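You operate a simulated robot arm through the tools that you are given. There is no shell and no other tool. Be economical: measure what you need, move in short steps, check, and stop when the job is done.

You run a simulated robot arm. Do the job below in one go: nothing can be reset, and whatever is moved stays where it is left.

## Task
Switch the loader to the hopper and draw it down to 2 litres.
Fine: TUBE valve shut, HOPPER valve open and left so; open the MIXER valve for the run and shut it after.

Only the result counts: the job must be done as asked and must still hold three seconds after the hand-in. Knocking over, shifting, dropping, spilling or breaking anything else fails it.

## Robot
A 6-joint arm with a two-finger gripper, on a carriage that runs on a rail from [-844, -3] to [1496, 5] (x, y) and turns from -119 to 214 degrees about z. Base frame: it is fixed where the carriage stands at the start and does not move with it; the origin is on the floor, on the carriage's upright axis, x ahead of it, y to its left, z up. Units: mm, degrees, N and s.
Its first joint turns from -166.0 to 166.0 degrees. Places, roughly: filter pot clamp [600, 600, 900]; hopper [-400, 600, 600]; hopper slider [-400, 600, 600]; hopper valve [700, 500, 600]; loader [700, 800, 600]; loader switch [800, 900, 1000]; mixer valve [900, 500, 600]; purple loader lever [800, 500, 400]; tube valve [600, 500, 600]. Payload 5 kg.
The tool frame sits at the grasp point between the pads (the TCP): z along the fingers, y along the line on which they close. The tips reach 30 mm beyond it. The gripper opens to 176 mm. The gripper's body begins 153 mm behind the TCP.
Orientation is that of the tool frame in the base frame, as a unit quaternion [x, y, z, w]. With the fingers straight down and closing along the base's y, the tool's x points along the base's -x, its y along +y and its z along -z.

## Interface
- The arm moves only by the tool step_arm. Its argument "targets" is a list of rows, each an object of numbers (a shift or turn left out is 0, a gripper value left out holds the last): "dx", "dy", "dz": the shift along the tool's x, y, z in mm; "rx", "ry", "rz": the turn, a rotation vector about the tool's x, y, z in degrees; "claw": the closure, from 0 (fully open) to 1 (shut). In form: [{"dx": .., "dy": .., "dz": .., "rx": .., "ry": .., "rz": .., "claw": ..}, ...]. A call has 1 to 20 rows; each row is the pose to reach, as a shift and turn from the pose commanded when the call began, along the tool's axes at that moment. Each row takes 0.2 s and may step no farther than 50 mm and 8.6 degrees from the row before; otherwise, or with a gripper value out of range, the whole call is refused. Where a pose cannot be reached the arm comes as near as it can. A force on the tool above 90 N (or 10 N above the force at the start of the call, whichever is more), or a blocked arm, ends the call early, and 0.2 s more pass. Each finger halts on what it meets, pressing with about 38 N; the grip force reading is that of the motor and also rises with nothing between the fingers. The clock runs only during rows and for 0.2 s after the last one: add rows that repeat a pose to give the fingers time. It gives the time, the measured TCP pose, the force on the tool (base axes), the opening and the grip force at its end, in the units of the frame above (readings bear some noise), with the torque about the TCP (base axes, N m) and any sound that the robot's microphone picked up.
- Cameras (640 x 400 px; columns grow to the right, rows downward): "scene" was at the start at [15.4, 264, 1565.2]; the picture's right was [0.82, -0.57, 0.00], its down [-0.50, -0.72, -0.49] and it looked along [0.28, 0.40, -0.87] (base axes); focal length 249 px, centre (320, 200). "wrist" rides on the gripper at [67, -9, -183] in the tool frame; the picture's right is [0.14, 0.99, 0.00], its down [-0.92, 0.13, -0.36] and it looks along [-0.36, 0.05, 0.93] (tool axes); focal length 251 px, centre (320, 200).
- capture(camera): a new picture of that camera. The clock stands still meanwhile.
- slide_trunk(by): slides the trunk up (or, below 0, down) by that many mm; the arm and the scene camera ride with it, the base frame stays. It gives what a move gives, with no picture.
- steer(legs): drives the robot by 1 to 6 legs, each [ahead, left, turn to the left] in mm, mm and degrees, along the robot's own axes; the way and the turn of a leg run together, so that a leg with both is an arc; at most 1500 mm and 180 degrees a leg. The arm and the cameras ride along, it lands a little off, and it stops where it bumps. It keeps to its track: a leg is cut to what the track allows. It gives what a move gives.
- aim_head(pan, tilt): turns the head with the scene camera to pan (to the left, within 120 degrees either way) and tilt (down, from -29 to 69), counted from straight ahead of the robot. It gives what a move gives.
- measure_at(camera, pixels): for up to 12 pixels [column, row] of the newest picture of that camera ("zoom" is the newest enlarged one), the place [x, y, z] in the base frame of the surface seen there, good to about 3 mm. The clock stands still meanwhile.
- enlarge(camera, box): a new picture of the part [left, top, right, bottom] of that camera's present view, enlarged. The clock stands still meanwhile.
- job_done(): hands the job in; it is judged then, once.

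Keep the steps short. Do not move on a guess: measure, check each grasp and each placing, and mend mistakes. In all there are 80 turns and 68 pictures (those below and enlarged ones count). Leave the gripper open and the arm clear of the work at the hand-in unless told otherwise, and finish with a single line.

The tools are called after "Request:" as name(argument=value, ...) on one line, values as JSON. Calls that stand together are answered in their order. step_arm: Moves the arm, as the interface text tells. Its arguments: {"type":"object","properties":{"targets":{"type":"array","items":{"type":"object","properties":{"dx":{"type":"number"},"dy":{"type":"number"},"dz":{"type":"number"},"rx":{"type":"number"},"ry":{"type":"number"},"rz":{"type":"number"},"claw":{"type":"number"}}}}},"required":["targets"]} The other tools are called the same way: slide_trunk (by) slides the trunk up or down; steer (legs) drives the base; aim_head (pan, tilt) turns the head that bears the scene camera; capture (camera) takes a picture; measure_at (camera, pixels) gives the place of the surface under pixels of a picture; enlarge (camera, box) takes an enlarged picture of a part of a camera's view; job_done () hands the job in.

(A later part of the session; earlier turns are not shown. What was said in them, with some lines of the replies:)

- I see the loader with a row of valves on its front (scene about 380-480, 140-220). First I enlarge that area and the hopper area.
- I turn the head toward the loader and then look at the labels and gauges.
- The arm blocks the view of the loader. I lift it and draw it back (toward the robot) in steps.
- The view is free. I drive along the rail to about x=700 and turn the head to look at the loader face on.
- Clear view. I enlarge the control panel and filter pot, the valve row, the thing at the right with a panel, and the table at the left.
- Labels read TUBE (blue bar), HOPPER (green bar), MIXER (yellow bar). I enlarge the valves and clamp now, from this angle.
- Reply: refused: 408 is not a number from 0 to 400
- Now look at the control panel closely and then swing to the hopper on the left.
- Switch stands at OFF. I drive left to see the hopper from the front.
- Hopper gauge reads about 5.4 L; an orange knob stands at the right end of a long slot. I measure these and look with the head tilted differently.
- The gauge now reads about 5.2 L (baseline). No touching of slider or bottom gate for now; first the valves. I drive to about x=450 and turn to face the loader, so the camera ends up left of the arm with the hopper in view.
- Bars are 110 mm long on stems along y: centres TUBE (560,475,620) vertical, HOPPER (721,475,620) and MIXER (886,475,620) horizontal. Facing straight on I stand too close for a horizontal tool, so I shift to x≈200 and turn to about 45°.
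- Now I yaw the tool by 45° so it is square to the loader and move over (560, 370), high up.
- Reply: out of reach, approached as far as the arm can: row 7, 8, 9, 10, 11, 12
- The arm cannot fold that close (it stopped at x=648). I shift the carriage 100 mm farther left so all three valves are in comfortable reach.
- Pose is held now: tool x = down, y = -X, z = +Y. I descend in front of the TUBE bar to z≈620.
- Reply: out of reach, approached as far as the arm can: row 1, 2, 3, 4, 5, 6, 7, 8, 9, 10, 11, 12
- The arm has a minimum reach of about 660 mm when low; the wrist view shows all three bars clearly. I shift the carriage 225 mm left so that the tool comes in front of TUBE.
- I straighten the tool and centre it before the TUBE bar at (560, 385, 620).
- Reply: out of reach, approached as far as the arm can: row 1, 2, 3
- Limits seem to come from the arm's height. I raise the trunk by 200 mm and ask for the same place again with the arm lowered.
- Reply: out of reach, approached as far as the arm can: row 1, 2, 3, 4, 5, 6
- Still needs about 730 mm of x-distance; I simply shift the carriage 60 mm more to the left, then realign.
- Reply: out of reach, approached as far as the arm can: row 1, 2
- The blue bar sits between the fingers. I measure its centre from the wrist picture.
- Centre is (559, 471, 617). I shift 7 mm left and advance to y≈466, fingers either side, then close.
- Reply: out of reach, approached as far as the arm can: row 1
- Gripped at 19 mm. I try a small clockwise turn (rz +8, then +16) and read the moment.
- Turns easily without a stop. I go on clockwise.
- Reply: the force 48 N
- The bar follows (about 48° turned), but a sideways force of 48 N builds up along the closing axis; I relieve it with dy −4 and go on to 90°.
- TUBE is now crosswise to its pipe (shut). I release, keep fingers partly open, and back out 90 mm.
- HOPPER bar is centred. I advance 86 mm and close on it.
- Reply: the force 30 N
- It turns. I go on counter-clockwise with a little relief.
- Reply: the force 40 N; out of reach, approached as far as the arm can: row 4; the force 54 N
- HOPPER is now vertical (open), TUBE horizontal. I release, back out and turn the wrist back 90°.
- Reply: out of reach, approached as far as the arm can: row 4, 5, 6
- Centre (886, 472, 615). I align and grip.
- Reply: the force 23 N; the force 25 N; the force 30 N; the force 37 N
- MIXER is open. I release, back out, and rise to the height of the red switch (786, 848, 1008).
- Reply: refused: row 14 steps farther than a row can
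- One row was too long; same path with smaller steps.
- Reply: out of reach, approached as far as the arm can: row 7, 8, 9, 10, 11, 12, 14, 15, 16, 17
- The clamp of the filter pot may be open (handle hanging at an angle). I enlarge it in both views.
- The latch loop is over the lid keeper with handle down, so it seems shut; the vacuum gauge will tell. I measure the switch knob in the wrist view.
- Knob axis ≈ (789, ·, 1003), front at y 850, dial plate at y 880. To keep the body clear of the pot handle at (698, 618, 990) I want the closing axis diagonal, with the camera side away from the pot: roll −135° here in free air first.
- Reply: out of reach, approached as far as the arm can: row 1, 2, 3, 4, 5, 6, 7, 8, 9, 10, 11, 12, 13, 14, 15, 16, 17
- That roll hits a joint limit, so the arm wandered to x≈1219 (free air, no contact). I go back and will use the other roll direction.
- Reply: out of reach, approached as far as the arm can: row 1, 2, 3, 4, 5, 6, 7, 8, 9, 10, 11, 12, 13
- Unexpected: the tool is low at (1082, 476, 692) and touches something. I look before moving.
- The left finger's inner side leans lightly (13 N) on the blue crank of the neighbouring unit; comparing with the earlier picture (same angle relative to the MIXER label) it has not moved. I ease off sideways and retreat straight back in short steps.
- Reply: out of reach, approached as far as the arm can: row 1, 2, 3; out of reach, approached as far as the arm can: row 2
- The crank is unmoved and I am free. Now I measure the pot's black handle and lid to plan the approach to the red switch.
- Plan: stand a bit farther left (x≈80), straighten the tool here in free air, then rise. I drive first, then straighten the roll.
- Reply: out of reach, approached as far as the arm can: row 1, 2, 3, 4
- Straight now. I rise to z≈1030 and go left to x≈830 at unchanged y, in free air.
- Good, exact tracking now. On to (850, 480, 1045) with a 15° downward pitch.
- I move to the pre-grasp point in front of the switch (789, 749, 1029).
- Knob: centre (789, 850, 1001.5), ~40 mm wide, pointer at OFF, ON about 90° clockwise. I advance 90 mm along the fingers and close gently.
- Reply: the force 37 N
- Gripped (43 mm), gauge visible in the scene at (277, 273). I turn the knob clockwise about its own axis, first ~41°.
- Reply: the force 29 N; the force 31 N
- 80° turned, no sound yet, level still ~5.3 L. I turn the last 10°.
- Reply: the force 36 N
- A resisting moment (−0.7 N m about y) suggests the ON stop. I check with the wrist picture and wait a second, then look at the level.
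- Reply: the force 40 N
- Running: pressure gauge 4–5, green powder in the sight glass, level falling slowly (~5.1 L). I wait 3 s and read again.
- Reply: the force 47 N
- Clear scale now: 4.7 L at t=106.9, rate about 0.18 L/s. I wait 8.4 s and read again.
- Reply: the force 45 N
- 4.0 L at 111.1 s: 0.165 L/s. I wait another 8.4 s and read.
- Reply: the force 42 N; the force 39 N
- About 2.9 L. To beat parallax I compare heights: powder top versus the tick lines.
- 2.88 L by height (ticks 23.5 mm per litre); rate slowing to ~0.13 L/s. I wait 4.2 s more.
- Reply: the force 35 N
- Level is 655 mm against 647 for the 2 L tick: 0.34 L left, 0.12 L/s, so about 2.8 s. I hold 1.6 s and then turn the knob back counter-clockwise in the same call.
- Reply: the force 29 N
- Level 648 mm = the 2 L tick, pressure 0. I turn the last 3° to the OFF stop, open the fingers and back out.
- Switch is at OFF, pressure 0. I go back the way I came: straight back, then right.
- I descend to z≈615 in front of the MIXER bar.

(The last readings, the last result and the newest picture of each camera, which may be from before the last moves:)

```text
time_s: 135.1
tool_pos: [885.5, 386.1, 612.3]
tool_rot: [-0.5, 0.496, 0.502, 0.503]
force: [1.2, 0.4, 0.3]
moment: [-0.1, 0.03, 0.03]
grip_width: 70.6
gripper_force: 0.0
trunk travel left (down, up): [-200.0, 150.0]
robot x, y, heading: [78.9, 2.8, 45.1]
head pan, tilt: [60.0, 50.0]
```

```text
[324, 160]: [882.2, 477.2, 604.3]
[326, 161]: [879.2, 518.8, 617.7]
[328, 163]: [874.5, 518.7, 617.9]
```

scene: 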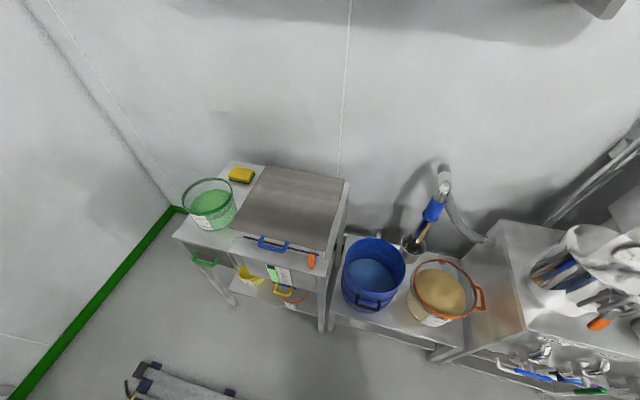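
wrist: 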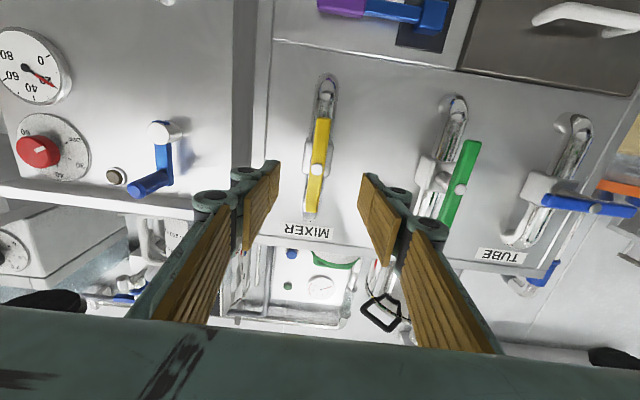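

MIXER bar vertical and between the fingers; TUBE crosswise, HOPPER upright. I advance 80 mm and grip.

Request:
step_arm(targets=[{"dy": -2, "dz": 30}, {"dy": -2, "dz": 60}, {"dy": -2, "dz": 80}, {"dy": -2, "dz": 80, "claw": 0.8}, {"dy": -2, "dz": 80, "claw": 1}, {"dy": -2, "dz": 80, "claw": 1}, {"dy": -2, "dz": 80, "claw": 1}])

Request:
step_arm(targets=[{"rz": 8}, {"rz": 16}, {"rz": 24}, {"rz": 32}])

```text
time_s: 136.7
tool_pos: [890.9, 465.0, 614.1]
tool_rot: [-0.5, 0.495, 0.503, 0.503]
force: [-0.1, 2.8, -1.3]
moment: [-0.02, 0.01, 0.02]
grip_width: 19.2
gripper_force: 45.1
trunk travel left (down, up): [-200.0, 150.0]
robot x, y, heading: [77.7, 1.6, 45.3]
head pan, tilt: [60.0, 50.0]
```

```text
time_s: 137.7
tool_pos: [888.6, 466.1, 613.6]
tool_rot: [-0.344, 0.614, 0.622, 0.343]
force: [0.6, 13.7, -8.1]
moment: [0.3, -0.02, -0.31]
grip_width: 19.5
gripper_force: 45.3
trunk travel left (down, up): [-200.0, 150.0]
robot x, y, heading: [78.6, -0.7, 45.3]
head pan, tilt: [60.0, 50.0]
```

Turning smoothly with small forces. I go on clockwise.

Request:
step_arm(targets=[{"rz": 8}, {"rz": 16}, {"dy": -1, "rz": 24}, {"dy": -1, "rz": 30}])

```text
time_s: 138.7
tool_pos: [887.8, 464.6, 614.5]
tool_rot: [-0.173, 0.682, 0.69, 0.17]
force: [-26.8, -1.5, 3.4]
moment: [0.31, -0.04, 0.3]
grip_width: 19.2
gripper_force: 45.2
trunk travel left (down, up): [-200.0, 150.0]
robot x, y, heading: [80.9, 4.2, 45.4]
head pan, tilt: [60.0, 50.0]
```

Request:
step_arm(targets=[{"dx": 2, "rz": 7}, {"dx": 2, "rz": 14}, {"dx": 2, "rz": 21}, {"dx": 2, "rz": 28}, {"dx": 2, "rz": 29}])

Request:
capture(camera="wrist")

```text
time_s: 139.9
tool_pos: [888.6, 464.8, 614.8]
tool_rot: [0.003, 0.703, 0.711, -0.006]
force: [-12.5, 15.9, 17.9]
moment: [0.49, -0.12, 0.76]
grip_width: 19.1
gripper_force: 44.5
trunk travel left (down, up): [-200.0, 150.0]
robot x, y, heading: [82.1, -0.7, 45.2]
head pan, tilt: [60.0, 50.0]
```

```text
6 pictures are left
```

wrist: 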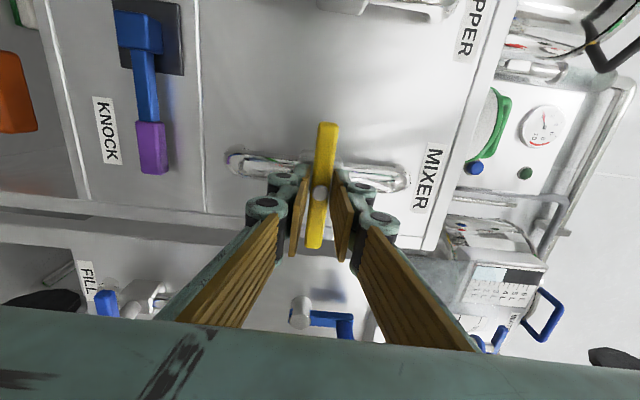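

MIXER is crosswise (shut). I release, back out 100 mm, then check all three valves and the level.

Request:
step_arm(targets=[{"claw": 0.8}, {"claw": 0.6}, {"claw": 0.6}, {"dz": -30}, {"dz": -60}, {"dz": -100}, {"dz": -130}, {"dz": -130, "claw": 0.3}, {"dz": -130, "claw": 0}, {"dz": -130, "claw": 0}, {"dz": -130, "claw": 0}])

Request:
capture(camera="wrist")

Request:
enlarge(camera="scene", box=[256, 258, 296, 288])

Request:
measure_at(camera="zoom", pixels=[[265, 252], [275, 254], [285, 257], [295, 259], [305, 262], [315, 264], [325, 267], [335, 269], [370, 276], [360, 273], [380, 278]])

```text
time_s: 142.3
tool_pos: [886.1, 334.4, 613.5]
tool_rot: [0.003, 0.703, 0.711, -0.006]
force: [-0.1, -0.1, 0.2]
moment: [-0.02, 0.02, 0.0]
grip_width: 176.2
gripper_force: 0.0
trunk travel left (down, up): [-200.0, 150.0]
robot x, y, heading: [84.9, 0.8, 45.2]
head pan, tilt: [60.0, 50.0]
```

```text
5 pictures are left
```

wrist: 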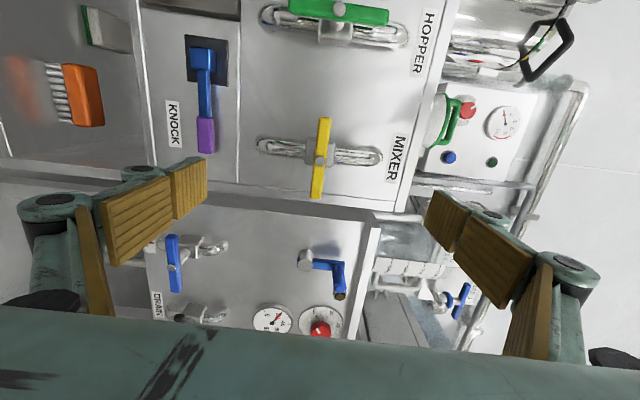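

```text
13.33 times, centred on (276, 273) of scene
```

zoom: 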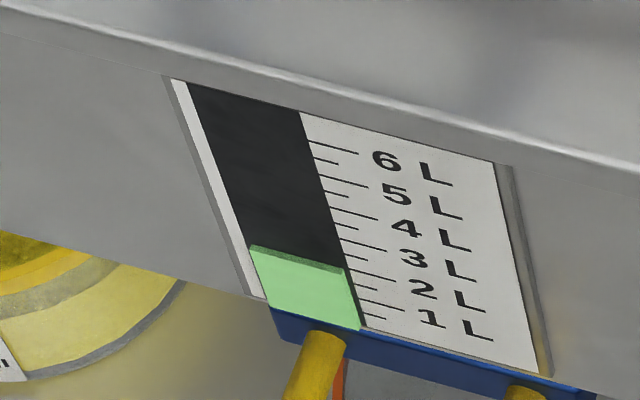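

```text
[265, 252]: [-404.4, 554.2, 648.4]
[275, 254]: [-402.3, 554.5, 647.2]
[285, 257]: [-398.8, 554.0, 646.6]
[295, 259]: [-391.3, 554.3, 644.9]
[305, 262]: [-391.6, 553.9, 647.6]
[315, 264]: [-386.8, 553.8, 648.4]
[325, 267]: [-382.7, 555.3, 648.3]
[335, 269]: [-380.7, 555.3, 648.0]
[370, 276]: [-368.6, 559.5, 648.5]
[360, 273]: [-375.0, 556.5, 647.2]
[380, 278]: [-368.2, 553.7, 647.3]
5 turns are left
```

Level holds at the 2 L tick (647.5 mm on both). MIXER is crosswise, HOPPER open, TUBE shut, the switch is OFF, and the gripper is open and clear. I hand in.

Request:
job_done()

```text
The job is handed in.
```

The loader is switched to the hopper, which is drawn down to 2 litres on its gauge: TUBE valve shut, HOPPER valve open, MIXER valve shut after the run, and the loader switch back at OFF.
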